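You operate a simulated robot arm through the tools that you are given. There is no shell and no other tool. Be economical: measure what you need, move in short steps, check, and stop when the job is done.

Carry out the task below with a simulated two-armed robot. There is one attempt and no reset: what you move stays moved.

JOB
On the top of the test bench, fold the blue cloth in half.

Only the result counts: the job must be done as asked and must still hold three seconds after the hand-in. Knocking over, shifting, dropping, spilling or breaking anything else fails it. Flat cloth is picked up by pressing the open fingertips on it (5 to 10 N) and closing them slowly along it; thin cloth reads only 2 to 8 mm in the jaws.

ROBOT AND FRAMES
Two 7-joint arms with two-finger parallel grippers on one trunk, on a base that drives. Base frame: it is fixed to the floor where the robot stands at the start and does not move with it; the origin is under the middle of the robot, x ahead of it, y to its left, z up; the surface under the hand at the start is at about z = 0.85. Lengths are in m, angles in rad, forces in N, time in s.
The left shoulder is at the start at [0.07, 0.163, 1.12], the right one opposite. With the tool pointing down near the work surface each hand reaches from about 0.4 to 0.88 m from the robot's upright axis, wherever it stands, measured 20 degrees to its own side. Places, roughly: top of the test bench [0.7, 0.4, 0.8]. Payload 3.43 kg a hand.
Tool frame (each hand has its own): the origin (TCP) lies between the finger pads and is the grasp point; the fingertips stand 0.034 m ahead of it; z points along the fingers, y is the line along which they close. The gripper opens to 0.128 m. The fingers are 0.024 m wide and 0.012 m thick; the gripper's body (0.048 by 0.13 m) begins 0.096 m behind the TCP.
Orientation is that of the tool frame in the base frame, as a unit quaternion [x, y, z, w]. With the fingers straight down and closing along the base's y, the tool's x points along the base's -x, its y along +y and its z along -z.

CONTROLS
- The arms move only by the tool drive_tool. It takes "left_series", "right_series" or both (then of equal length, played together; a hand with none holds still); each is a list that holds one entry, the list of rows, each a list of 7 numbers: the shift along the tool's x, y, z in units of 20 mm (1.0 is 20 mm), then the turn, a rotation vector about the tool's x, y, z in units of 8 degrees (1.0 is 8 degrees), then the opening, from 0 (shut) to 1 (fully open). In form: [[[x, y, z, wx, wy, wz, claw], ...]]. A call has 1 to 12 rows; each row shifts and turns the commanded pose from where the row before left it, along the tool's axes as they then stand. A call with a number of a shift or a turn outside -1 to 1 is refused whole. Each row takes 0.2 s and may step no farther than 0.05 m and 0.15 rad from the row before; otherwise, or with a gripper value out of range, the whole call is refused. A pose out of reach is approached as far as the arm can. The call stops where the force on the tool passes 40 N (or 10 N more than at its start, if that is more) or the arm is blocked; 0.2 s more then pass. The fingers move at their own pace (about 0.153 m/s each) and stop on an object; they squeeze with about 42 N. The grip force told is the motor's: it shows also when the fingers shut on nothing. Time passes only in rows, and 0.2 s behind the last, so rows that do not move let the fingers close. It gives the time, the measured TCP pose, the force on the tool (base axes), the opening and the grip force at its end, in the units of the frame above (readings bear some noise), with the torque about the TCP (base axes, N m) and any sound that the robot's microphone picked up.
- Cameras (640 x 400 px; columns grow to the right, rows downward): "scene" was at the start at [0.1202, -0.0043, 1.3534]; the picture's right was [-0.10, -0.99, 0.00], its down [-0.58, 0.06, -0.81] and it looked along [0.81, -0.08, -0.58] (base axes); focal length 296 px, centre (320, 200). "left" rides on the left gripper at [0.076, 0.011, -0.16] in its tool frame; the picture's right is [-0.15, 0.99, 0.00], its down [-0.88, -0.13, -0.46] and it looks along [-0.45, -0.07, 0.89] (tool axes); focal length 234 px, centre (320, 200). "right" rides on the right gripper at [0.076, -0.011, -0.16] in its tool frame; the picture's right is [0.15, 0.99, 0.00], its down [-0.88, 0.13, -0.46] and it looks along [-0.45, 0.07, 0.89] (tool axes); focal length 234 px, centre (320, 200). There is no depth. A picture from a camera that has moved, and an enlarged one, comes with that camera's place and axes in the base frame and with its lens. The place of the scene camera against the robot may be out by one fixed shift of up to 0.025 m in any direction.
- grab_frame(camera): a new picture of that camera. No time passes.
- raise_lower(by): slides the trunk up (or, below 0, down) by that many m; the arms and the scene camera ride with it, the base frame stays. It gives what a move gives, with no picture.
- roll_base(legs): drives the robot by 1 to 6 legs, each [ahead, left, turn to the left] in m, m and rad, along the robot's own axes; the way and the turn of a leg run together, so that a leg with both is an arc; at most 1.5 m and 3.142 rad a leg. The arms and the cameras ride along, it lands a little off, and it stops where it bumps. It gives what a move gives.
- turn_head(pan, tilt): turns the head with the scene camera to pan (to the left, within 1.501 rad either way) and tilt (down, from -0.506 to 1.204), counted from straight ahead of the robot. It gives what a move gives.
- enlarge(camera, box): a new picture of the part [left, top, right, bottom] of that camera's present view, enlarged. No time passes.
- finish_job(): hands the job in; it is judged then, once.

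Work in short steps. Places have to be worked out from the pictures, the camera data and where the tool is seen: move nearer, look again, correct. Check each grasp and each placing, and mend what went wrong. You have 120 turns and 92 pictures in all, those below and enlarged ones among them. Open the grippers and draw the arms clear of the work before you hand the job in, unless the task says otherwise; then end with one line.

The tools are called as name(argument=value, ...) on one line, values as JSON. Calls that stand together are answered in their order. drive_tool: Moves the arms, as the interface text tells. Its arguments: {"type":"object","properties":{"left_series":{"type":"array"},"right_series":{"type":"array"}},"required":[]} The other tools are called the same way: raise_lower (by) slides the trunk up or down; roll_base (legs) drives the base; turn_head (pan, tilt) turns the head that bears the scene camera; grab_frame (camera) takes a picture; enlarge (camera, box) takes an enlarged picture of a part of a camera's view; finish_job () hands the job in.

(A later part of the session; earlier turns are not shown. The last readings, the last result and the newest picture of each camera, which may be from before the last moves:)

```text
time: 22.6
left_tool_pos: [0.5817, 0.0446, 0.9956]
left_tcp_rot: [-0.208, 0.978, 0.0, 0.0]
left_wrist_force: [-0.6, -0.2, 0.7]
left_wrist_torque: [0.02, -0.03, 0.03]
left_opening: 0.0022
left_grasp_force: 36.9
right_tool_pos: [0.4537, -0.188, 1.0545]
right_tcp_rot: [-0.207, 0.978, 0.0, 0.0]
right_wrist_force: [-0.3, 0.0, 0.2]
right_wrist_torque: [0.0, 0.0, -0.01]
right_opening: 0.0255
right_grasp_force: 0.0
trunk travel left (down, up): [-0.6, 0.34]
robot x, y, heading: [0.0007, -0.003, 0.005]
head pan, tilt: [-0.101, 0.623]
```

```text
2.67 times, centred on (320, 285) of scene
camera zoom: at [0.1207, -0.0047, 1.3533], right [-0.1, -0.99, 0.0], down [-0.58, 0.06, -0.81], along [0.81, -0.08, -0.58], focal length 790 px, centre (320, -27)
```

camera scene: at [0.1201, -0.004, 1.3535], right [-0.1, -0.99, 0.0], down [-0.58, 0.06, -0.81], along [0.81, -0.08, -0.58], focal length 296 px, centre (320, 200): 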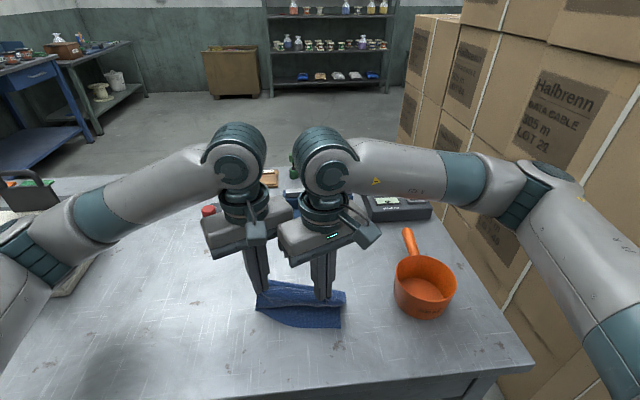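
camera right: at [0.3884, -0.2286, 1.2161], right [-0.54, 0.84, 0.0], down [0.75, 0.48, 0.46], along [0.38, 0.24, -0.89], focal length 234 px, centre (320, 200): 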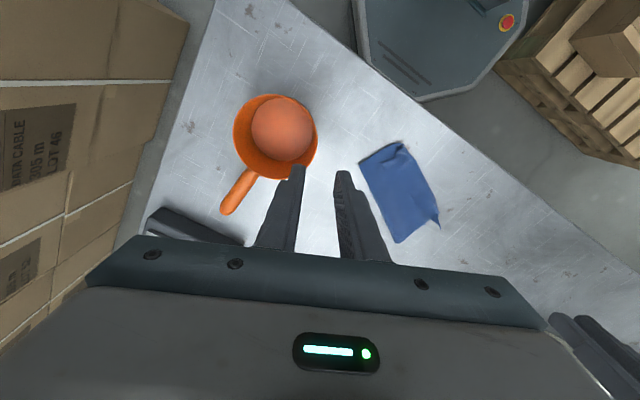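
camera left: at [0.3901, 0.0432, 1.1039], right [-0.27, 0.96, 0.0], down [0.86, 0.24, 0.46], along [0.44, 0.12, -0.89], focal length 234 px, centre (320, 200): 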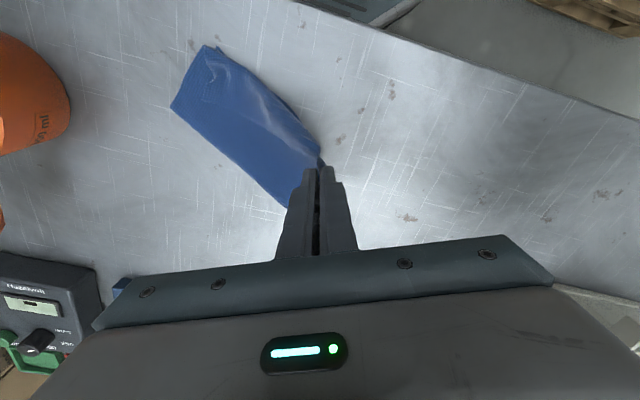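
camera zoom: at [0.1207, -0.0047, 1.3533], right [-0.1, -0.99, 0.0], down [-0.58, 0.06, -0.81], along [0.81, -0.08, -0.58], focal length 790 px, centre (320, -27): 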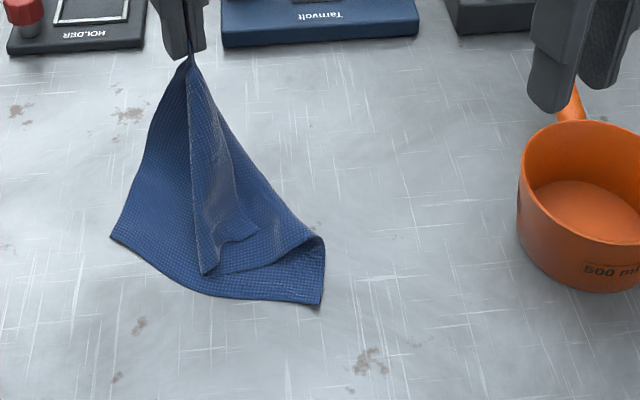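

The left half has unrolled; the right upper corner (≈(.49,.01)) is still folded in. I lift higher so that corner is drawn up and swings free.

drive_tool(left_series=[[[0, 0, -0.8, 0, 0, 0, 0], [0, 0, -0.8, 0, 0, 0, 0], [-0.3, -0.2, -0.8, 0, 0, 0, 0], [-0.3, -0.2, -0.8, 0, 0, 0, 0], [-0.3, -0.2, -0.5, 0, 0, 0, 0]]])

enlarge(camera="scene", box=[200, 160, 440, 340])

grab_frame(camera="right")

```text
time: 23.8
left_tool_pos: [0.6032, 0.042, 1.0717]
left_tcp_rot: [-0.209, 0.978, 0.0, 0.0]
left_wrist_force: [0.6, 0.6, 0.2]
left_wrist_torque: [-0.02, -0.02, 0.0]
left_opening: 0.0024
left_grasp_force: 37.1
right_tool_pos: [0.4536, -0.1869, 1.0548]
right_tcp_rot: [-0.208, 0.978, 0.0, 0.0]
right_wrist_force: [0.5, -0.4, 0.1]
right_wrist_torque: [0.02, 0.01, -0.01]
right_opening: 0.0256
right_grasp_force: 0.2
trunk travel left (down, up): [-0.6, 0.34]
robot x, y, heading: [0.0015, -0.0018, 0.001]
head pan, tilt: [-0.101, 0.623]
```

```text
2.22 times, centred on (320, 250) of scene
camera zoom: at [0.1201, -0.0046, 1.3534], right [-0.1, -0.99, 0.0], down [-0.58, 0.06, -0.81], along [0.81, -0.08, -0.58], focal length 658 px, centre (320, 89)
```

zoom: 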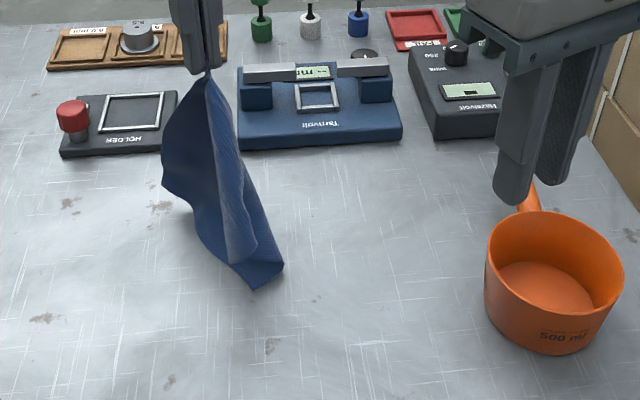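

```text
53 pictures are left
camera right: at [0.3888, -0.2288, 1.2157], right [-0.54, 0.84, 0.0], down [0.75, 0.48, 0.46], along [0.38, 0.24, -0.89], focal length 234 px, centre (320, 200)
```

right: 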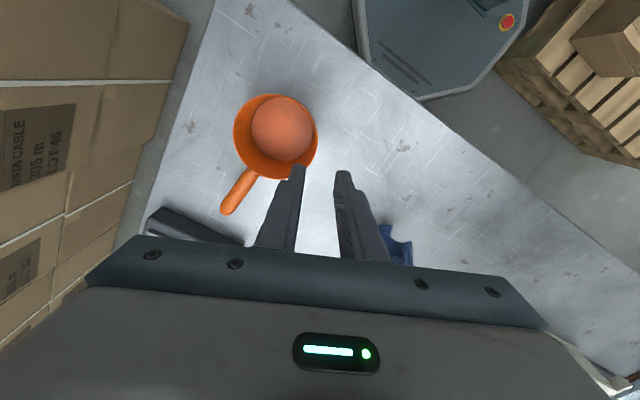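

The cloth hangs from its left corner with the opposite corner on the bench. I look closely to find the other far corner.

enlarge(camera="scene", box=[240, 180, 336, 276])

enlarge(camera="left", box=[200, 60, 420, 220])

```text
4.17 times, centred on (288, 228) of scene
camera zoom: at [0.1201, -0.0046, 1.3534], right [-0.1, -0.99, 0.0], down [-0.58, 0.06, -0.81], along [0.81, -0.08, -0.58], focal length 1234 px, centre (453, 83)
```

zoom: 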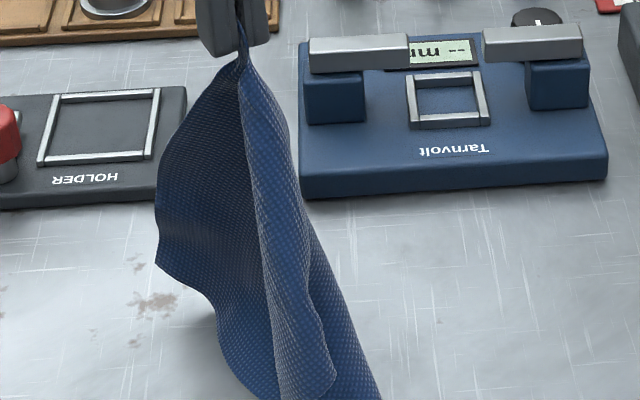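

```text
2.50 times, centred on (310, 140) of left
camera zoom: at [0.5303, 0.0198, 1.2329], right [-0.27, 0.96, 0.0], down [0.86, 0.24, 0.46], along [0.44, 0.12, -0.89], focal length 585 px, centre (345, 350)
```

zoom: 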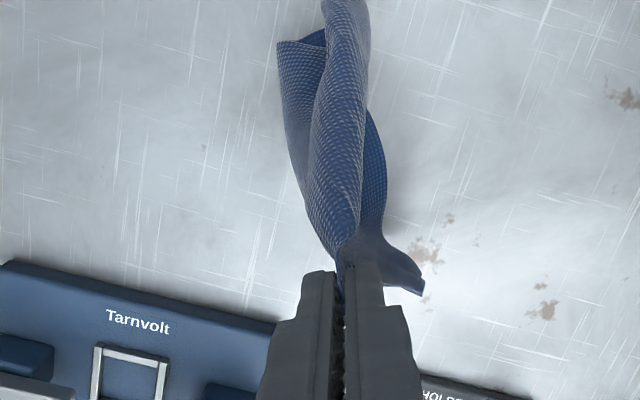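

The folded-in corner hangs on the near side of the cloth. Rather than reaching under the left camera, I lift the cloth clear of the bench and turn the left hand about 52° clockwise. Then I can lay it flat again along its diagonal so that corner falls open.

drive_tool(left_series=[[[0, 0, -0.7, 0, 0, 0, 0], [0, 0, -0.7, 0, 0, 0, 0], [0, 0, -0.7, 0, 0, 0, 0], [0, 0, -0.6, 0, 0, 0.9, 0], [0, 0, -0.6, 0, 0, 0.9, 0], [0, 0, -0.6, 0, 0, 0.9, 0], [0, 0, -0.6, 0, 0, 0.9, 0], [0, 0, 0, 0, 0, 0.9, 0], [0, 0, 0, 0, 0, 0.9, 0], [0, 0, 0, 0, 0, 0.9, 0], [0, 0, 0, 0, 0, 0, 0]]], right_series=[[[0, -0.5, 0, 0, 0, 0, 0.2], [0, -0.5, 0, 0, 0, 0, 0.2], [0, -0.5, 0, 0, 0, 0, 0.2], [0, -0.5, 0, 0, 0, 0, 0.2], [0, -0.5, 0, 0, 0, 0, 0.2], [0, -0.5, 0, 0, 0, 0, 0.2], [0, -0.5, 0, 0, 0, 0, 0.2], [0, 0, 0, 0, 0, 0, 0.2], [0, 0, 0, 0, 0, 0, 0.2], [0, 0, 0, 0, 0, 0, 0.2], [0, 0, 0, 0, 0, 0, 0.2]]])

grab_frame(camera="scene")

grab_frame(camera="left")

```text
time: 26.2
left_tool_pos: [0.6016, 0.0421, 1.1605]
left_tcp_rot: [0.228, 0.974, 0.0, 0.0]
left_wrist_force: [0.5, 0.3, -0.6]
left_wrist_torque: [-0.01, 0.02, 0.06]
left_opening: 0.0023
left_grasp_force: 36.2
right_tool_pos: [0.4812, -0.2503, 1.0564]
right_tcp_rot: [-0.207, 0.978, 0.0, 0.0]
right_wrist_force: [-0.4, -0.4, -0.9]
right_wrist_torque: [-0.01, -0.02, 0.0]
right_opening: 0.0256
right_grasp_force: 0.1
trunk travel left (down, up): [-0.6, 0.34]
robot x, y, heading: [0.0022, -0.0013, 0.003]
head pan, tilt: [-0.101, 0.623]
```

```text
50 pictures are left
camera scene: at [0.1202, -0.0044, 1.3534], right [-0.1, -0.99, 0.0], down [-0.58, 0.06, -0.81], along [0.81, -0.08, -0.58], focal length 296 px, centre (320, 200)
```

scene: 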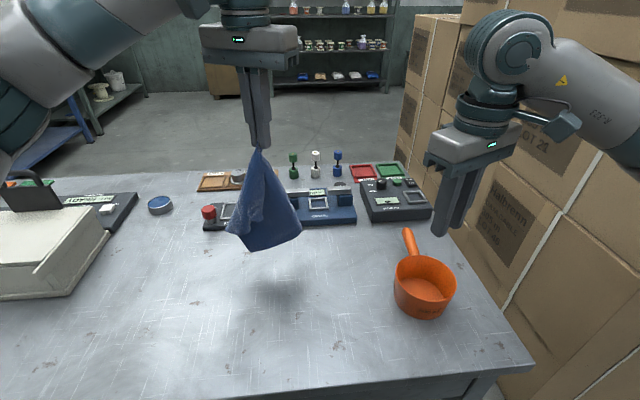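

```text
49 pictures are left
camera left: at [0.5403, 0.0846, 1.3224], right [0.57, 0.82, 0.0], down [0.73, -0.51, 0.46], along [0.37, -0.26, -0.89], focal length 234 px, centre (320, 200)
```

left: 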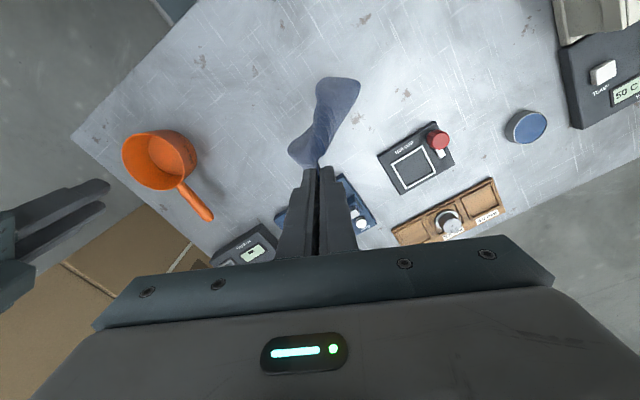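

The cloth hangs free and open-ish now. I enlarge to identify its corners.

enlarge(camera="scene", box=[200, 135, 328, 260])

enlarge(camera="left", box=[260, 60, 388, 180])

grab_frame(camera="right")

```text
3.20 times, centred on (264, 198) of scene
camera zoom: at [0.1202, -0.0044, 1.3534], right [-0.1, -0.99, 0.0], down [-0.58, 0.06, -0.81], along [0.81, -0.08, -0.58], focal length 948 px, centre (499, 208)
```

zoom: 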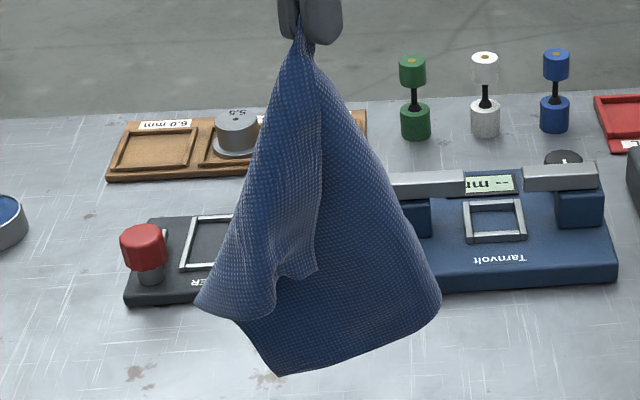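

```text
3.33 times, centred on (324, 120) of left
camera zoom: at [0.5403, 0.0846, 1.3224], right [0.57, 0.82, 0.0], down [0.73, -0.51, 0.46], along [0.37, -0.26, -0.89], focal length 781 px, centre (307, 467)
```

zoom: 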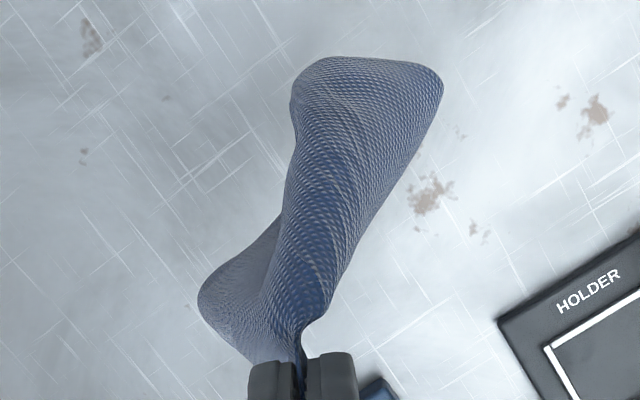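

```text
46 pictures are left
camera right: at [0.4165, -0.2925, 1.2151], right [-0.54, 0.84, 0.0], down [0.75, 0.48, 0.46], along [0.38, 0.24, -0.89], focal length 234 px, centre (320, 200)
```

right: 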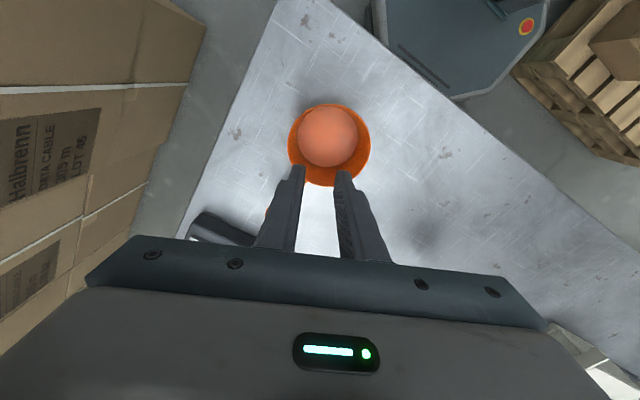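

The free right corner hangs folded across the front. I carry the cloth to the open area and lower until the bottom corner touches, then I'll lay it while dragging to the right so the flap trails open.

drive_tool(left_series=[[[0.98, 0, 0, 0, 0, 0, 0], [0.98, 0, 0, 0, 0, 0, 0], [0.98, 0, 0, 0, 0, 0, 0], [0.98, 0, 0, 0, 0, 0, 0], [0.98, 0, 0, 0, 0, 0, 0], [0.98, 0, 0, 0, 0, 0, 0], [0.98, 0, 0.3, 0, 0, 0, 0], [0.98, 0, 0.6, 0, 0, 0, 0], [0, 0, 0.6, 0, 0, 0, 0], [0, 0, 0.6, 0, 0, 0, 0]]])

grab_frame(camera="scene")

```text
time: 28.4
left_tool_pos: [0.4623, 0.1104, 1.1202]
left_tcp_rot: [0.227, 0.974, -0.001, 0.0]
left_wrist_force: [-0.1, 0.5, 0.4]
left_wrist_torque: [-0.03, -0.04, 0.05]
left_opening: 0.0024
left_grasp_force: 36.4
right_tool_pos: [0.4805, -0.2496, 1.0549]
right_tcp_rot: [-0.207, 0.978, 0.0, 0.0]
right_wrist_force: [-0.8, 0.1, 0.0]
right_wrist_torque: [0.0, 0.0, 0.0]
right_opening: 0.0255
right_grasp_force: 0.2
trunk travel left (down, up): [-0.6, 0.34]
robot x, y, heading: [-0.0022, 0.0003, -0.004]
head pan, tilt: [-0.101, 0.623]
```

```text
45 pictures are left
camera scene: at [0.1202, -0.0042, 1.3534], right [-0.1, -0.99, 0.0], down [-0.58, 0.06, -0.81], along [0.81, -0.08, -0.58], focal length 296 px, centre (320, 200)
```

scene: 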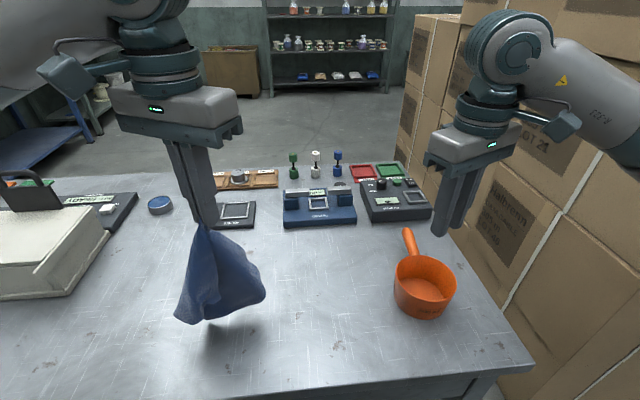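

Now I lay it: lower while moving right and slightly ahead.

drive_tool(left_series=[[[0, 0, 0.9, 0, 0, 0, 0], [-0.4, -0.4, 0.9, 0, 0, 0, 0], [-0.5, -0.5, 0.9, 0, 0, 0, 0], [-0.6, -0.6, 0.9, 0, 0, 0, 0], [-0.6, -0.6, 0.9, 0, 0, 0, 0], [-0.6, -0.7, 0.9, 0, 0, 0, 0], [-0.7, -0.7, 0.9, 0, 0, 0, 0], [-0.7, -0.7, 0.9, 0, 0, 0, 0], [-0.7, -0.7, 0.9, 0, 0, 0, 0], [-0.7, -0.7, 0.8, 0, 0, 0, 0], [-0.7, -0.7, 0.8, 0, 0, 0, 0], [-0.7, -0.7, 0.6, 0, 0, 0, 0]]])

grab_frame(camera="scene")

grab_frame(camera="left")

```text
time: 31.0
left_tool_pos: [0.5243, -0.077, 0.9135]
left_tcp_rot: [0.228, 0.974, -0.001, -0.001]
left_wrist_force: [-0.9, -0.4, -0.1]
left_wrist_torque: [0.03, -0.02, 0.03]
left_opening: 0.0023
left_grasp_force: 36.5
right_tool_pos: [0.4812, -0.2515, 1.0542]
right_tcp_rot: [-0.207, 0.978, 0.0, 0.0]
right_wrist_force: [0.1, 0.0, -0.2]
right_wrist_torque: [0.04, -0.02, 0.01]
right_opening: 0.0257
right_grasp_force: 0.0
trunk travel left (down, up): [-0.6, 0.34]
robot x, y, heading: [0.0005, 0.0, 0.002]
head pan, tilt: [-0.101, 0.623]
```

```text
44 pictures are left
camera scene: at [0.1205, -0.0052, 1.3534], right [-0.1, -0.99, 0.0], down [-0.58, 0.06, -0.81], along [0.81, -0.08, -0.58], focal length 296 px, centre (320, 200)
```

scene: 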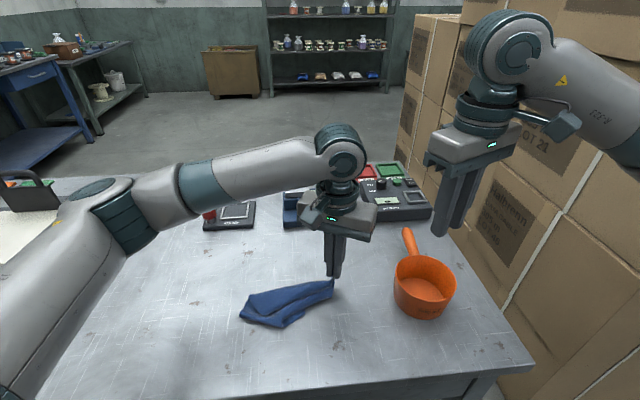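

```text
43 pictures are left
camera left: at [0.4624, -0.0343, 1.0751], right [0.57, 0.82, 0.0], down [0.73, -0.51, 0.46], along [0.37, -0.26, -0.89], focal length 234 px, centre (320, 200)
```

left: 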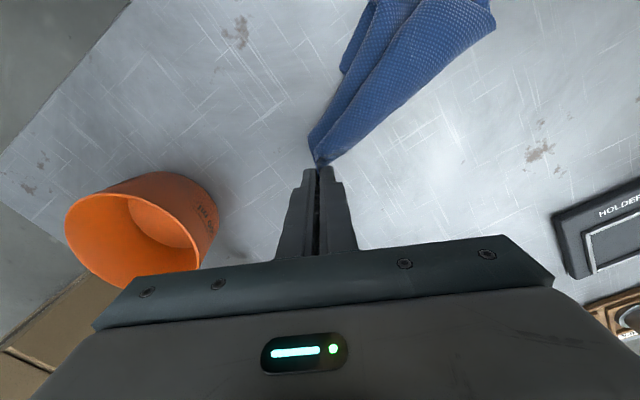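

enlarge(camera="scene", box=[220, 250, 364, 340])

grab_frame(camera="right")

```text
4.44 times, centred on (292, 295) of scene
camera zoom: at [0.1205, -0.0052, 1.3534], right [-0.1, -0.99, 0.0], down [-0.58, 0.06, -0.81], along [0.81, -0.08, -0.58], focal length 1317 px, centre (444, -222)
```

zoom: 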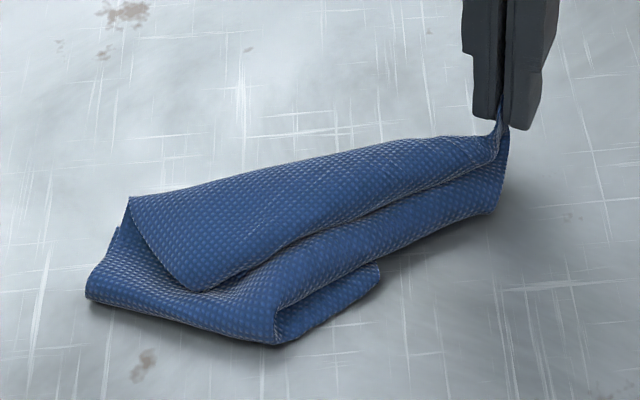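

```text
41 pictures are left
camera right: at [0.4167, -0.2931, 1.2148], right [-0.54, 0.84, 0.0], down [0.75, 0.48, 0.46], along [0.38, 0.24, -0.89], focal length 234 px, centre (320, 200)
```

right: 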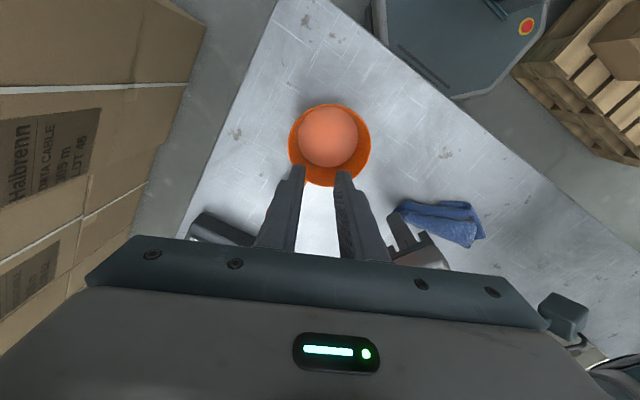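

The flap rolled under instead. But the near-left corner now lies on top and free at about (.446,.06), and the held corner is at the right side. So I'll set the held corner down, give it to the right hand, and let the left hand take the other corner; the sheet can then hang flat from one edge. First lower and release.

drive_tool(left_series=[[[0, 0, 0.7, 0, 0, 0, 0], [0, 0, 0.3, 0, 0, 0, 0], [0, 0, 0, 0, 0, 0, 0.06], [0, 0, 0, 0, 0, 0, 0.12], [0, 0, 0, 0, 0, 0, 0.2], [0, 0, -0.5, 0, 0, 0, 0.2], [0, 0, -1, 0, 0, 0, 0.2], [0, 0, -1, 0, 0, 0, 0.2], [0.7, 0.7, -1, 0, 0, 0, 0.2], [0.7, 0.7, -1, 0, 0, 0, 0.2], [0.7, 0.7, 0, 0, 0, 0, 0.2], [0.7, 0.7, 0, 0, 0, 0, 0.2]]])

drive_tool(left_series=[[[0.7, 0.7, 0, 0, 0, 0, 0.2], [0.7, 0.7, 0, 0, 0, 0, 0.2], [0.7, 0.7, 0, 0, 0, 0, 0.2], [0.7, 0.7, 0, 0, 0, 0, 0.2], [0, 0.8, 0, 0, 0, 0, 0.2], [0, 0.8, 0, 0, 0, 0, 0.2], [0, 0.8, 0, 0, 0, 0, 0.2]]])

enlarge(camera="scene", box=[220, 250, 364, 340])

enlarge(camera="right", box=[370, 170, 514, 260])

enlarge(camera="left", box=[60, 0, 316, 160])

```text
time: 33.6
left_tool_pos: [0.497, -0.0008, 0.9843]
left_tcp_rot: [0.228, 0.974, 0.0, 0.0]
left_wrist_force: [-1.1, 0.1, 0.1]
left_wrist_torque: [-0.01, -0.01, -0.02]
left_opening: 0.0256
left_grasp_force: 0.0
right_tool_pos: [0.4804, -0.2509, 1.056]
right_tcp_rot: [-0.209, 0.978, -0.001, 0.0]
right_wrist_force: [-1.2, -0.3, -1.0]
right_wrist_torque: [0.0, 0.0, -0.02]
right_opening: 0.0258
right_grasp_force: 0.1
trunk travel left (down, up): [-0.6, 0.34]
robot x, y, heading: [0.003, -0.0009, 0.001]
head pan, tilt: [-0.101, 0.623]
```

```text
time: 35.2
left_tool_pos: [0.494, 0.1173, 0.9834]
left_tcp_rot: [0.228, 0.974, 0.0, 0.0]
left_wrist_force: [0.1, -0.3, 0.0]
left_wrist_torque: [0.0, 0.02, 0.0]
left_opening: 0.0256
left_grasp_force: 0.1
right_tool_pos: [0.4814, -0.2496, 1.0554]
right_tcp_rot: [-0.208, 0.978, 0.0, 0.0]
right_wrist_force: [0.0, 0.0, -0.5]
right_wrist_torque: [-0.05, 0.03, 0.03]
right_opening: 0.0255
right_grasp_force: 0.1
trunk travel left (down, up): [-0.6, 0.34]
robot x, y, heading: [0.0004, -0.0004, 0.003]
head pan, tilt: [-0.101, 0.623]
```

```text
4.44 times, centred on (292, 295) of scene
camera zoom: at [0.1202, -0.0039, 1.3534], right [-0.1, -0.99, 0.0], down [-0.58, 0.06, -0.81], along [0.81, -0.08, -0.58], focal length 1317 px, centre (444, -222)
```

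zoom: 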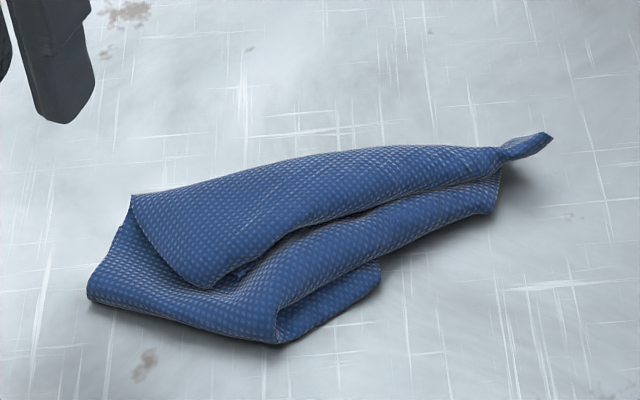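

```text
4.44 times, centred on (442, 215) of right
camera zoom: at [0.4164, -0.292, 1.2152], right [-0.54, 0.84, 0.0], down [0.75, 0.48, 0.46], along [0.38, 0.24, -0.89], focal length 1041 px, centre (-222, 133)
```

zoom: 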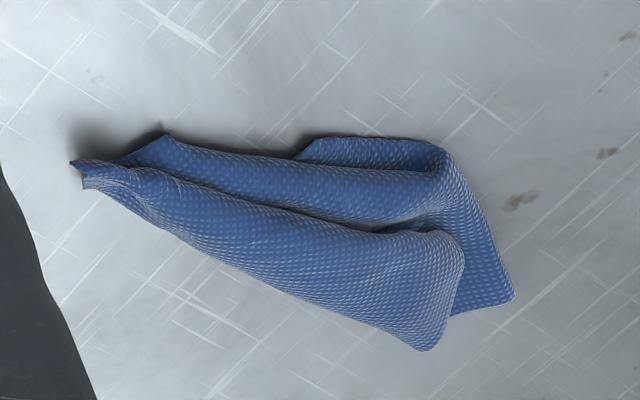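

```text
2.50 times, centred on (188, 80) of left
camera zoom: at [0.4327, 0.1598, 1.1441], right [0.57, 0.82, 0.0], down [0.73, -0.51, 0.46], along [0.37, -0.26, -0.89], focal length 585 px, centre (650, 500)
```

zoom: 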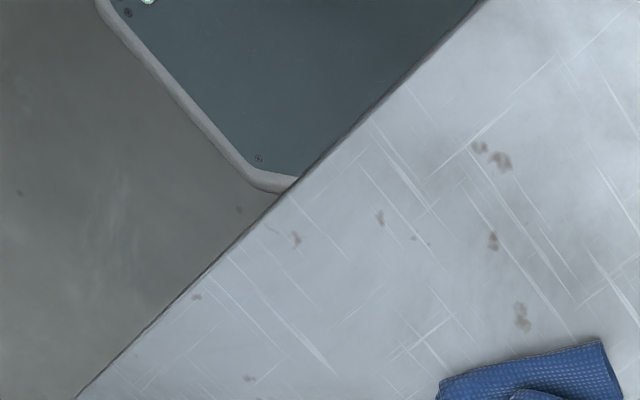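

The corner tip now stands out at right near (.512,-.09,.87). I check the left camera's whole view for the top panel's end.

enlarge(camera="left", box=[140, 90, 400, 250])

```text
2.46 times, centred on (270, 170) of left
camera zoom: at [0.4327, 0.1598, 1.1441], right [0.57, 0.82, 0.0], down [0.73, -0.51, 0.46], along [0.37, -0.26, -0.89], focal length 576 px, centre (443, 274)
```

zoom: 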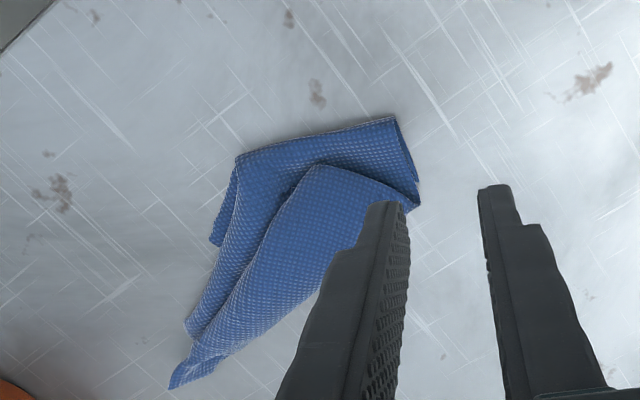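

The top panel's sharp corner is at about (.457,.062,.87). First the right hand: turn it so it closes across the tip and come over the tip.

drive_tool(right_series=[[[0, 0, 0, 0, 0, -0.92, 0.39], [0, 0, 0, 0, 0, -0.92, 0.39], [0, 0, 0, 0, 0, -0.92, 0.39], [0, 0, 0, 0, 0, -0.92, 0.39], [0, 0, 0, 0, 0, -0.92, 0.39], [0, 0, 0, 0, 0, -0.92, 0.39], [0, 0, 0, 0, 0, -0.92, 0.39], [0, 0, 0, 0, 0, -0.92, 0.39], [0, 0, 0, 0, 0, -0.92, 0.39]]], left_series=[[[0, 0.8, 0, 0, 0, 0, 0.25], [0, 0.8, 0, 0, 0, 0, 0.25], [0, 0.8, 0, 0, 0, 0, 0.25], [0, 0, 0, 0, 0, 0, 0.25], [0, 0, 0, 0, 0, 0, 0.25], [0, 0, 0, 0, 0, 0, 0.25], [0, 0, 0, 0, 0, 0, 0.25], [0, 0, 0, 0, 0, 0, 0.25], [0, 0, 0, 0, 0, 0, 0.25]]])

drive_tool(right_series=[[[-0.92, -0.18, 0.5, 0, 0, 0, 0.39], [-0.92, -0.18, 0.5, 0, 0, 0, 0.39], [-0.92, -0.18, 0.5, 0, 0, 0, 0.39], [-0.92, -0.18, 0.5, 0, 0, 0, 0.39], [-0.92, -0.18, 0.5, 0, 0, 0, 0.39], [-0.92, -0.18, 0.5, 0, 0, 0, 0.39], [-0.92, -0.18, 0.5, 0, 0, 0, 0.39], [-0.92, -0.18, 0.5, 0, 0, 0, 0.39], [-0.92, -0.18, 0.5, 0, 0, 0, 0.39], [0, 0, 0.5, 0, 0, 0, 0.39]]])

grab_frame(camera="right")

```text
time: 37.2
left_tool_pos: [0.5159, 0.1618, 0.9835]
left_tcp_rot: [0.228, 0.974, -0.001, 0.0]
left_wrist_force: [0.5, 1.4, 0.0]
left_wrist_torque: [0.01, -0.02, 0.04]
left_opening: 0.0318
left_grasp_force: 0.0
right_tool_pos: [0.4081, -0.1907, 1.0516]
right_tcp_rot: [0.708, -0.706, 0.001, 0.001]
right_wrist_force: [-0.7, 0.2, -0.7]
right_wrist_torque: [-0.04, 0.0, 0.0]
right_opening: 0.05
right_grasp_force: 0.0
right hand out of reach, approached as far as the arm can: row 7, 8, 9
trunk travel left (down, up): [-0.6, 0.34]
robot x, y, heading: [0.0015, 0.004, 0.001]
head pan, tilt: [-0.101, 0.623]
```

```text
time: 39.4
left_tool_pos: [0.5157, 0.1607, 0.9843]
left_tcp_rot: [0.228, 0.974, 0.0, 0.0]
left_wrist_force: [0.0, -0.3, -0.4]
left_wrist_torque: [0.01, -0.01, 0.02]
left_opening: 0.0321
left_grasp_force: 0.0
right_tool_pos: [0.4388, -0.027, 0.9508]
right_tcp_rot: [0.708, -0.706, 0.0, 0.0]
right_wrist_force: [0.0, -1.1, -0.7]
right_wrist_torque: [0.02, 0.02, 0.01]
right_opening: 0.05
right_grasp_force: 0.1
trunk travel left (down, up): [-0.6, 0.34]
robot x, y, heading: [-0.0018, -0.0016, -0.001]
head pan, tilt: [-0.101, 0.623]
```

```text
36 pictures are left
camera right: at [0.4516, -0.1023, 1.1102], right [-0.99, -0.15, 0.0], down [-0.13, 0.88, 0.46], along [-0.07, 0.45, -0.89], focal length 234 px, centre (320, 200)
```

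right: 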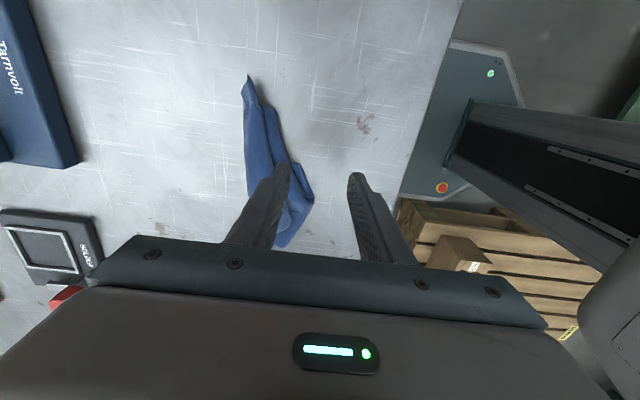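

The turn was partly out of reach, so the hand stands off by 9 cm; the tip is seen at (.516,-.094). I move over it.

drive_tool(right_series=[[[0.57, -0.75, 0, 0, 0, 0, 0.39], [0.57, -0.75, 0, 0, 0, 0, 0.39], [0.57, -0.75, 0, 0, 0, 0, 0.39], [0.57, -0.75, 0, 0, 0, 0, 0.39], [0.57, -0.75, 0, 0, 0, 0, 0.39]]])

grab_frame(camera="right")

```text
time: 40.6
left_tool_pos: [0.5144, 0.1598, 0.9838]
left_tcp_rot: [0.227, 0.974, 0.0, 0.0]
left_wrist_force: [-0.4, 0.3, -0.6]
left_wrist_torque: [0.0, -0.02, -0.02]
left_opening: 0.0321
left_grasp_force: 0.2
right_tool_pos: [0.4691, -0.0494, 0.9505]
right_tcp_rot: [-0.707, 0.707, 0.0, 0.001]
right_wrist_force: [-0.2, 0.3, 0.5]
right_wrist_torque: [0.0, -0.01, -0.05]
right_opening: 0.05
right_grasp_force: 0.1
right hand out of reach, approached as far as the arm can: row 3, 4, 5
trunk travel left (down, up): [-0.6, 0.34]
robot x, y, heading: [0.0003, 0.001, -0.001]
head pan, tilt: [-0.101, 0.623]
```

```text
35 pictures are left
camera right: at [0.4809, -0.1254, 1.1111], right [-0.99, -0.15, 0.0], down [-0.13, 0.88, 0.46], along [-0.07, 0.45, -0.89], focal length 234 px, centre (320, 200)
```

right: 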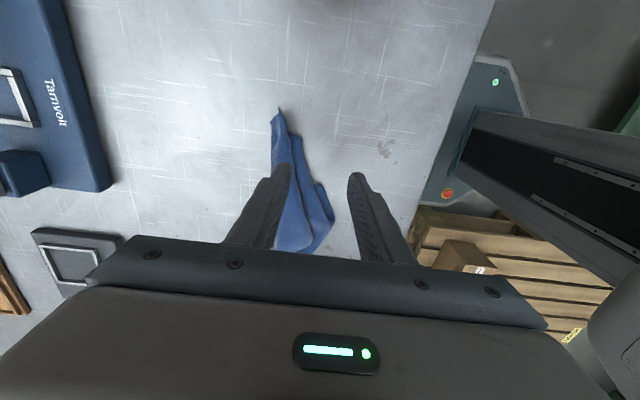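

That wrist angle limits reach; I turn back by 35° and then slide over the tip.

drive_tool(right_series=[[[0, 0, 0, 0, 0, 0.88, 0.39], [0, 0, 0, 0, 0, 0.88, 0.39], [0, 0, 0, 0, 0, 0.88, 0.39], [0, 0, 0, 0, 0, 0.88, 0.39], [0, 0, 0, 0, 0, 0.88, 0.39], [0, -0.7, 0, 0, 0, 0, 0.39], [0, -0.7, 0, 0, 0, 0, 0.39], [0, -0.7, 0, 0, 0, 0, 0.39], [0, -0.7, 0, 0, 0, 0, 0.39]]])

grab_frame(camera="right")

```text
time: 42.6
left_tool_pos: [0.5156, 0.1603, 0.9831]
left_tcp_rot: [0.228, 0.974, 0.0, 0.0]
left_wrist_force: [-0.3, -0.3, 0.3]
left_wrist_torque: [0.01, 0.0, -0.03]
left_opening: 0.032
left_grasp_force: 0.1
right_tool_pos: [0.5161, -0.082, 0.9502]
right_tcp_rot: [-0.462, 0.887, 0.001, 0.0]
right_wrist_force: [0.0, 0.3, -0.7]
right_wrist_torque: [0.01, -0.01, 0.0]
right_opening: 0.0498
right_grasp_force: 0.2
trunk travel left (down, up): [-0.6, 0.34]
robot x, y, heading: [0.0021, 0.0032, 0.002]
head pan, tilt: [-0.101, 0.623]
```

```text
34 pictures are left
camera right: at [0.4819, -0.1516, 1.1106], right [-0.89, 0.45, 0.0], down [0.4, 0.8, 0.46], along [0.2, 0.41, -0.89], focal length 234 px, centre (320, 200)
```

right: 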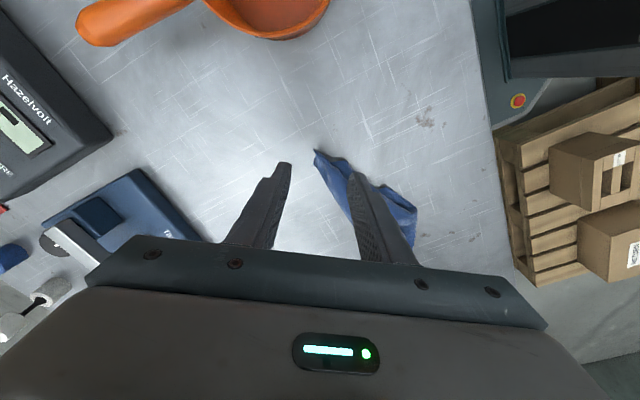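

The tip lies between the fingers. I shift slightly, lower and close on it.

drive_tool(right_series=[[[0.1, 0.2, 0.9, 0, 0, 0, 0.39], [0, 0, 0.9, 0, 0, 0, 0.39], [0, 0, 0.8, 0, 0, 0, 0.39], [0, 0, 0.45, 0, 0, 0, 0.39], [0, 0, 0, 0, 0, 0, 0.3], [0, 0, 0, 0, 0, 0, 0.2], [0, 0, 0, 0, 0, 0, 0.1], [0, 0, 0, 0, 0, 0, 0], [0, 0, 0, 0, 0, 0, 0], [0, 0, 0, 0, 0, 0, 0]]])

enlarge(camera="scene", box=[220, 240, 380, 340])

```text
time: 44.8
left_tool_pos: [0.5149, 0.1608, 0.9842]
left_tcp_rot: [0.228, 0.974, 0.0, 0.0]
left_wrist_force: [-0.6, 0.0, -0.3]
left_wrist_torque: [-0.01, 0.02, 0.01]
left_opening: 0.0321
left_grasp_force: 0.1
right_tool_pos: [0.5103, -0.0817, 0.8905]
right_tcp_rot: [-0.462, 0.887, 0.0, 0.0]
right_wrist_force: [-0.4, -0.4, 2.3]
right_wrist_torque: [0.03, 0.02, 0.02]
right_opening: 0.0021
right_grasp_force: 36.9
trunk travel left (down, up): [-0.6, 0.34]
robot x, y, heading: [0.0026, -0.002, -0.002]
head pan, tilt: [-0.101, 0.623]
```

```text
4.00 times, centred on (300, 290) of scene
camera zoom: at [0.12, -0.0043, 1.3534], right [-0.1, -0.99, 0.0], down [-0.58, 0.06, -0.81], along [0.81, -0.08, -0.58], focal length 1185 px, centre (400, -160)
```

zoom: 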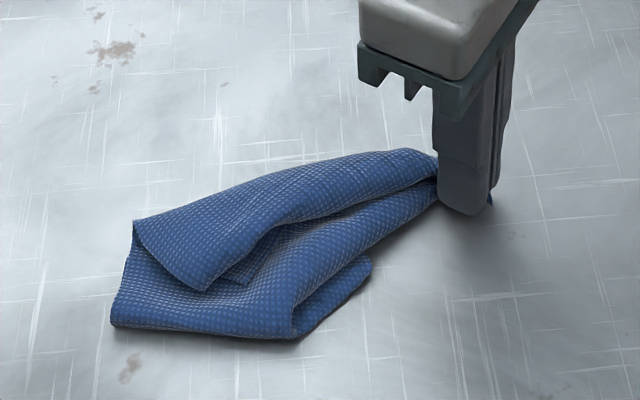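

The right hand holds the tip (2.1 mm). The two bodies would come close at the present left angle, so I turn the left hand a further 43° clockwise and bring it over the panel corner.

drive_tool(left_series=[[[0, 0, 0, 0, 0, 0.9, 0.25], [0, 0, 0, 0, 0, 0.9, 0.25], [0, 0, 0, 0, 0, 0.9, 0.25], [0, 0, 0, 0, 0, 0.9, 0.25], [0, 0, 0, 0, 0, 0.9, 0.25], [0, 0, 0, 0, 0, 0.9, 0.25], [-0.7, -0.62, 0.4, 0, 0, 0, 0.25], [-0.7, -0.62, 0.4, 0, 0, 0, 0.25], [-0.7, -0.62, 0.4, 0, 0, 0, 0.25], [-0.7, -0.62, 0.4, 0, 0, 0, 0.25], [-0.7, -0.62, 0.4, 0, 0, 0, 0.25], [-0.7, -0.62, 0.4, 0, 0, 0, 0.25]]])

enlarge(camera="left", box=[200, 60, 440, 220])

```text
time: 47.4
left_tool_pos: [0.4754, 0.0544, 0.9358]
left_tcp_rot: [0.57, 0.822, 0.0, 0.0]
left_wrist_force: [0.8, -0.8, -0.5]
left_wrist_torque: [-0.02, 0.01, 0.0]
left_opening: 0.0321
left_grasp_force: 0.1
right_tool_pos: [0.5109, -0.0825, 0.8903]
right_tcp_rot: [-0.461, 0.887, 0.0, 0.0]
right_wrist_force: [0.4, -0.5, 2.3]
right_wrist_torque: [0.02, 0.01, -0.03]
right_opening: 0.0022
right_grasp_force: 37.0
trunk travel left (down, up): [-0.6, 0.34]
robot x, y, heading: [0.0025, -0.0004, -0.003]
head pan, tilt: [-0.101, 0.623]
```

```text
2.50 times, centred on (320, 140) of left
camera zoom: at [0.4608, 0.1291, 1.0964], right [0.98, 0.21, 0.0], down [0.19, -0.87, 0.46], along [0.1, -0.45, -0.89], focal length 585 px, centre (320, 350)
```

zoom: 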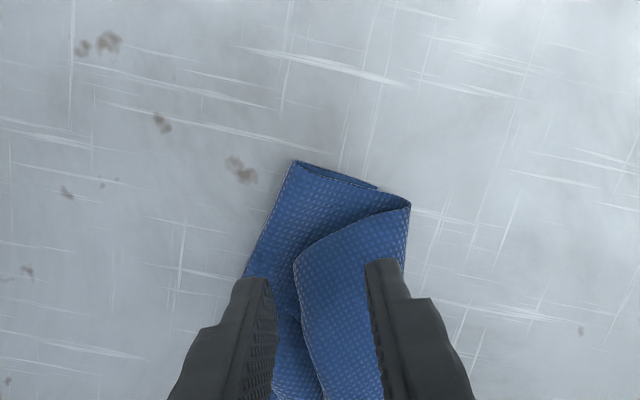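

The panel corner is at (.468,.052) and the panel is narrow here. I narrow the opening to 16 mm, move inward over the panel, and lower towards contact.

drive_tool(left_series=[[[-0.7, 0.6, 0.5, 0, 0, 0, 0.13], [0, 0, 0.7, 0, 0, 0, 0.13], [0, 0, 0.25, 0, 0, 0, 0.13], [0, 0, 0, 0, 0, 0, 0.13]]])

enlarge(camera="left", box=[200, 60, 440, 220])

```text
time: 48.4
left_tool_pos: [0.4926, 0.0467, 0.9068]
left_tcp_rot: [0.57, 0.821, 0.0, 0.0]
left_wrist_force: [-0.7, -0.1, 0.6]
left_wrist_torque: [0.03, -0.01, 0.01]
left_opening: 0.0166
left_grasp_force: 0.0
right_tool_pos: [0.5107, -0.0808, 0.8913]
right_tcp_rot: [-0.462, 0.887, 0.0, 0.0]
right_wrist_force: [0.6, -0.3, 0.0]
right_wrist_torque: [-0.03, -0.05, 0.0]
right_opening: 0.0023
right_grasp_force: 37.0
trunk travel left (down, up): [-0.6, 0.34]
robot x, y, heading: [0.0017, 0.0031, 0.003]
head pan, tilt: [-0.101, 0.623]
```

```text
2.50 times, centred on (320, 140) of left
camera zoom: at [0.477, 0.1206, 1.0678], right [0.98, 0.21, 0.0], down [0.19, -0.87, 0.46], along [0.09, -0.45, -0.89], focal length 585 px, centre (320, 350)
```

zoom: 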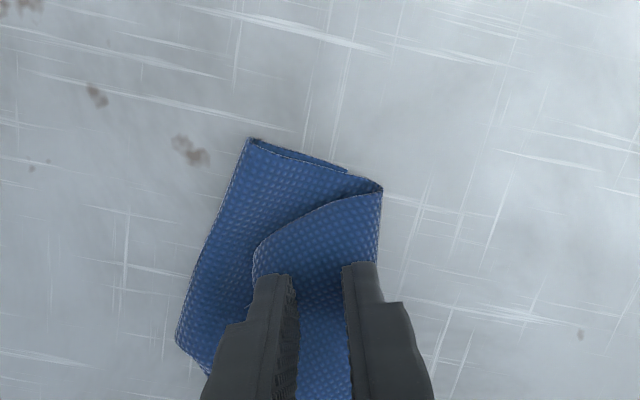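

Both fingers are over the panel. I lower in small steps until light contact.

drive_tool(left_series=[[[0, 0, 0.25, 0, 0, 0, 0.13], [0, 0, 0.25, 0, 0, 0, 0.13], [0, 0, 0.2, 0, 0, 0, 0.13]]])

```text
time: 49.2
left_tool_pos: [0.492, 0.0467, 0.894]
left_tcp_rot: [0.57, 0.822, 0.0, 0.0]
left_wrist_force: [-0.6, -0.3, 0.6]
left_wrist_torque: [-0.03, -0.02, -0.01]
left_opening: 0.0166
left_grasp_force: 0.1
right_tool_pos: [0.5106, -0.0811, 0.8906]
right_tcp_rot: [-0.462, 0.887, 0.0, 0.0]
right_wrist_force: [0.1, 0.2, 0.2]
right_wrist_torque: [0.04, -0.03, -0.02]
right_opening: 0.0025
right_grasp_force: 36.8
trunk travel left (down, up): [-0.6, 0.34]
robot x, y, heading: [-0.0007, -0.0017, -0.002]
head pan, tilt: [-0.101, 0.623]
```

No contact yet at tip height .860; a little lower.

drive_tool(left_series=[[[0, 0, 0.2, 0, 0, 0, 0.13], [0, 0, 0.15, 0, 0, 0, 0.13]]])

```text
time: 49.8
left_tool_pos: [0.4912, 0.0464, 0.8888]
left_tcp_rot: [0.57, 0.822, 0.0, 0.001]
left_wrist_force: [-0.7, 0.2, 13.5]
left_wrist_torque: [-0.13, 0.12, -0.01]
left_opening: 0.0167
left_grasp_force: 0.3
right_tool_pos: [0.509, -0.0815, 0.8924]
right_tcp_rot: [-0.462, 0.887, -0.001, 0.0]
right_wrist_force: [0.0, -0.1, 0.7]
right_wrist_torque: [0.0, 0.0, 0.01]
right_opening: 0.0024
right_grasp_force: 36.7
trunk travel left (down, up): [-0.6, 0.34]
robot x, y, heading: [-0.0015, -0.0012, 0.004]
head pan, tilt: [-0.101, 0.623]
```

Force is 13.5 N, so I ease up 2 mm and close slowly.

drive_tool(left_series=[[[0, 0, -0.08, 0, 0, 0, 0.13], [0, 0, 0, 0, 0, 0, 0.11], [0, 0, 0, 0, 0, 0, 0.09], [0, 0, 0, 0, 0, 0, 0.07], [0, 0, 0, 0, 0, 0, 0.05], [0, 0, 0, 0, 0, 0, 0.03], [0, 0, 0, 0, 0, 0, 0], [0, 0, 0, 0, 0, 0, 0], [0, 0, 0, 0, 0, 0, 0]]])

drive_tool(left_series=[[[0, 0, -0.6, 0, 0, 0, 0], [0, 0, -0.6, 0, 0, 0, 0], [0, 0, -0.6, 0, 0, 0, 0], [0, 0, 0, 0, 0, 0, 0]]])

enlarge(camera="left", box=[200, 60, 440, 220])

enlarge(camera="scene", box=[200, 230, 392, 350])

```text
time: 51.8
left_tool_pos: [0.4896, 0.0457, 0.8892]
left_tcp_rot: [0.57, 0.822, 0.0, 0.0]
left_wrist_force: [0.2, -0.2, 10.3]
left_wrist_torque: [-0.1, 0.04, -0.01]
left_opening: 0.0
left_grasp_force: 33.0
right_tool_pos: [0.5099, -0.0805, 0.8915]
right_tcp_rot: [-0.462, 0.887, 0.0, 0.0]
right_wrist_force: [-0.4, 0.4, 1.4]
right_wrist_torque: [0.0, 0.01, 0.0]
right_opening: 0.0021
right_grasp_force: 36.5
trunk travel left (down, up): [-0.6, 0.34]
robot x, y, heading: [-0.0046, -0.0031, -0.0]
head pan, tilt: [-0.101, 0.623]
```

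```text
time: 52.8
left_tool_pos: [0.4915, 0.0454, 0.9244]
left_tcp_rot: [0.57, 0.821, 0.0, -0.001]
left_wrist_force: [0.0, 0.4, -0.6]
left_wrist_torque: [0.02, 0.02, 0.0]
left_opening: 0.0002
left_grasp_force: 33.2
right_tool_pos: [0.5111, -0.0809, 0.8904]
right_tcp_rot: [-0.462, 0.887, 0.0, 0.0]
right_wrist_force: [1.2, 0.3, 1.1]
right_wrist_torque: [-0.01, -0.01, 0.0]
right_opening: 0.0025
right_grasp_force: 37.2
trunk travel left (down, up): [-0.6, 0.34]
robot x, y, heading: [-0.0035, 0.0033, -0.001]
head pan, tilt: [-0.101, 0.623]
```

```text
2.50 times, centred on (320, 140) of left
camera zoom: at [0.477, 0.1204, 1.0845], right [0.98, 0.21, 0.0], down [0.19, -0.87, 0.46], along [0.09, -0.45, -0.89], focal length 585 px, centre (320, 350)
```

zoom: 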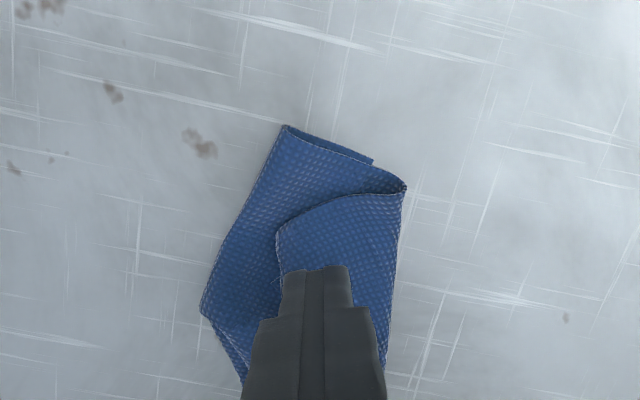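

```text
3.33 times, centred on (296, 290) of scene
camera zoom: at [0.1202, -0.0042, 1.3534], right [-0.1, -0.99, 0.0], down [-0.58, 0.06, -0.81], along [0.81, -0.08, -0.58], focal length 987 px, centre (400, -100)
```

zoom: 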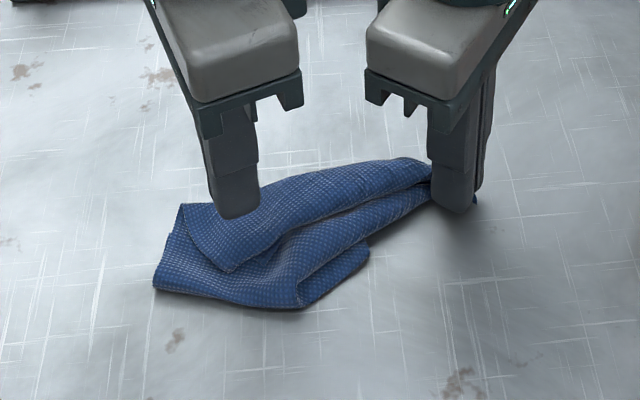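

It slipped (opening 0) with too small a gather. I reopen to 28 mm, centre on the 5 cm wide panel, and press again.

drive_tool(left_series=[[[0, 0.45, 0, 0, 0, 0, 0.22], [0, 0, 0.6, 0, 0, 0, 0.22], [0, 0, 0.6, 0, 0, 0, 0.22], [0, 0, 0.45, 0, 0, 0, 0.22], [0, 0, 0.07, 0, 0, 0, 0.22]]])

```text
time: 54.0
left_tool_pos: [0.4991, 0.0502, 0.8897]
left_tcp_rot: [0.57, 0.822, 0.0, 0.0]
left_wrist_force: [0.2, -0.2, 1.1]
left_wrist_torque: [0.01, 0.01, 0.02]
left_opening: 0.0281
left_grasp_force: 0.0
right_tool_pos: [0.5101, -0.0805, 0.8908]
right_tcp_rot: [-0.462, 0.887, -0.001, 0.0]
right_wrist_force: [0.8, 0.2, -0.4]
right_wrist_torque: [-0.02, -0.01, -0.01]
right_opening: 0.0023
right_grasp_force: 37.2
trunk travel left (down, up): [-0.6, 0.34]
robot x, y, heading: [0.003, -0.0013, -0.003]
head pan, tilt: [-0.101, 0.623]
```

drive_tool(left_series=[[[0, 0, 0.1, 0, 0, 0, 0.22], [0, 0, 0.05, 0, 0, 0, 0.22]]])

```text
time: 54.6
left_tool_pos: [0.4983, 0.0497, 0.8889]
left_tcp_rot: [0.57, 0.822, 0.001, 0.002]
left_wrist_force: [1.5, -0.2, 15.5]
left_wrist_torque: [-0.13, 0.14, -0.02]
left_opening: 0.0277
left_grasp_force: 0.2
right_tool_pos: [0.5095, -0.0811, 0.8917]
right_tcp_rot: [-0.462, 0.887, 0.0, -0.001]
right_wrist_force: [0.0, 0.1, 0.3]
right_wrist_torque: [-0.01, 0.0, 0.02]
right_opening: 0.0024
right_grasp_force: 37.1
trunk travel left (down, up): [-0.6, 0.34]
robot x, y, heading: [0.0028, 0.0004, 0.0]
head pan, tilt: [-0.101, 0.623]
```

Firm contact (15 N). I ease 1 mm and close slowly, rising slightly at the end, then test by a lift.

drive_tool(left_series=[[[0, 0, -0.06, 0, 0, 0, 0.21], [0, 0, 0, 0, 0, 0, 0.18], [0, 0, 0, 0, 0, 0, 0.15], [0, 0, 0, 0, 0, 0, 0.12], [0, 0, 0, 0, 0, 0, 0.09], [0, 0, 0, 0, 0, 0, 0.06], [0, 0, 0, 0, 0, 0, 0.03], [0, 0, 0, 0, 0, 0, 0], [0, 0, 0, 0, 0, 0, 0], [0, 0, 0, 0, 0, 0, 0]]])

drive_tool(left_series=[[[0, 0, -0.6, 0, 0, 0, 0], [0, 0, -0.6, 0, 0, 0, 0], [0, 0, -0.6, 0, 0, 0, 0], [0, 0, 0, 0, 0, 0, 0]]])

enlarge(camera="scene", box=[200, 230, 392, 350])

```text
time: 56.8
left_tool_pos: [0.4996, 0.0497, 0.8872]
left_tcp_rot: [0.57, 0.822, 0.0, 0.0]
left_wrist_force: [-1.6, 0.4, 13.1]
left_wrist_torque: [-0.06, 0.08, 0.01]
left_opening: 0.0021
left_grasp_force: 36.6
right_tool_pos: [0.5094, -0.0812, 0.8922]
right_tcp_rot: [-0.461, 0.887, 0.001, 0.0]
right_wrist_force: [-0.2, -0.3, -0.3]
right_wrist_torque: [0.01, 0.01, 0.01]
right_opening: 0.0022
right_grasp_force: 36.8
trunk travel left (down, up): [-0.6, 0.34]
robot x, y, heading: [-0.0033, 0.0037, -0.001]
head pan, tilt: [-0.101, 0.623]
```

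```text
time: 57.8
left_tool_pos: [0.4992, 0.0514, 0.922]
left_tcp_rot: [0.57, 0.822, -0.001, -0.001]
left_wrist_force: [-0.4, -0.7, -0.2]
left_wrist_torque: [0.04, 0.0, 0.01]
left_opening: 0.0024
left_grasp_force: 37.1
right_tool_pos: [0.5094, -0.081, 0.8899]
right_tcp_rot: [-0.462, 0.887, -0.001, 0.0]
right_wrist_force: [-0.3, 0.3, 0.4]
right_wrist_torque: [0.04, -0.01, -0.02]
right_opening: 0.0022
right_grasp_force: 37.2
trunk travel left (down, up): [-0.6, 0.34]
robot x, y, heading: [-0.0029, -0.0006, 0.001]
head pan, tilt: [-0.101, 0.623]
```

```text
3.33 times, centred on (296, 290) of scene
camera zoom: at [0.1201, -0.0042, 1.3534], right [-0.1, -0.99, 0.0], down [-0.58, 0.06, -0.81], along [0.81, -0.08, -0.58], focal length 987 px, centre (400, -100)
```

zoom: 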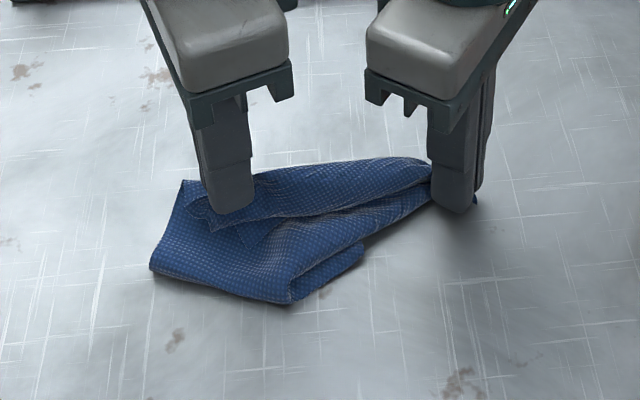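

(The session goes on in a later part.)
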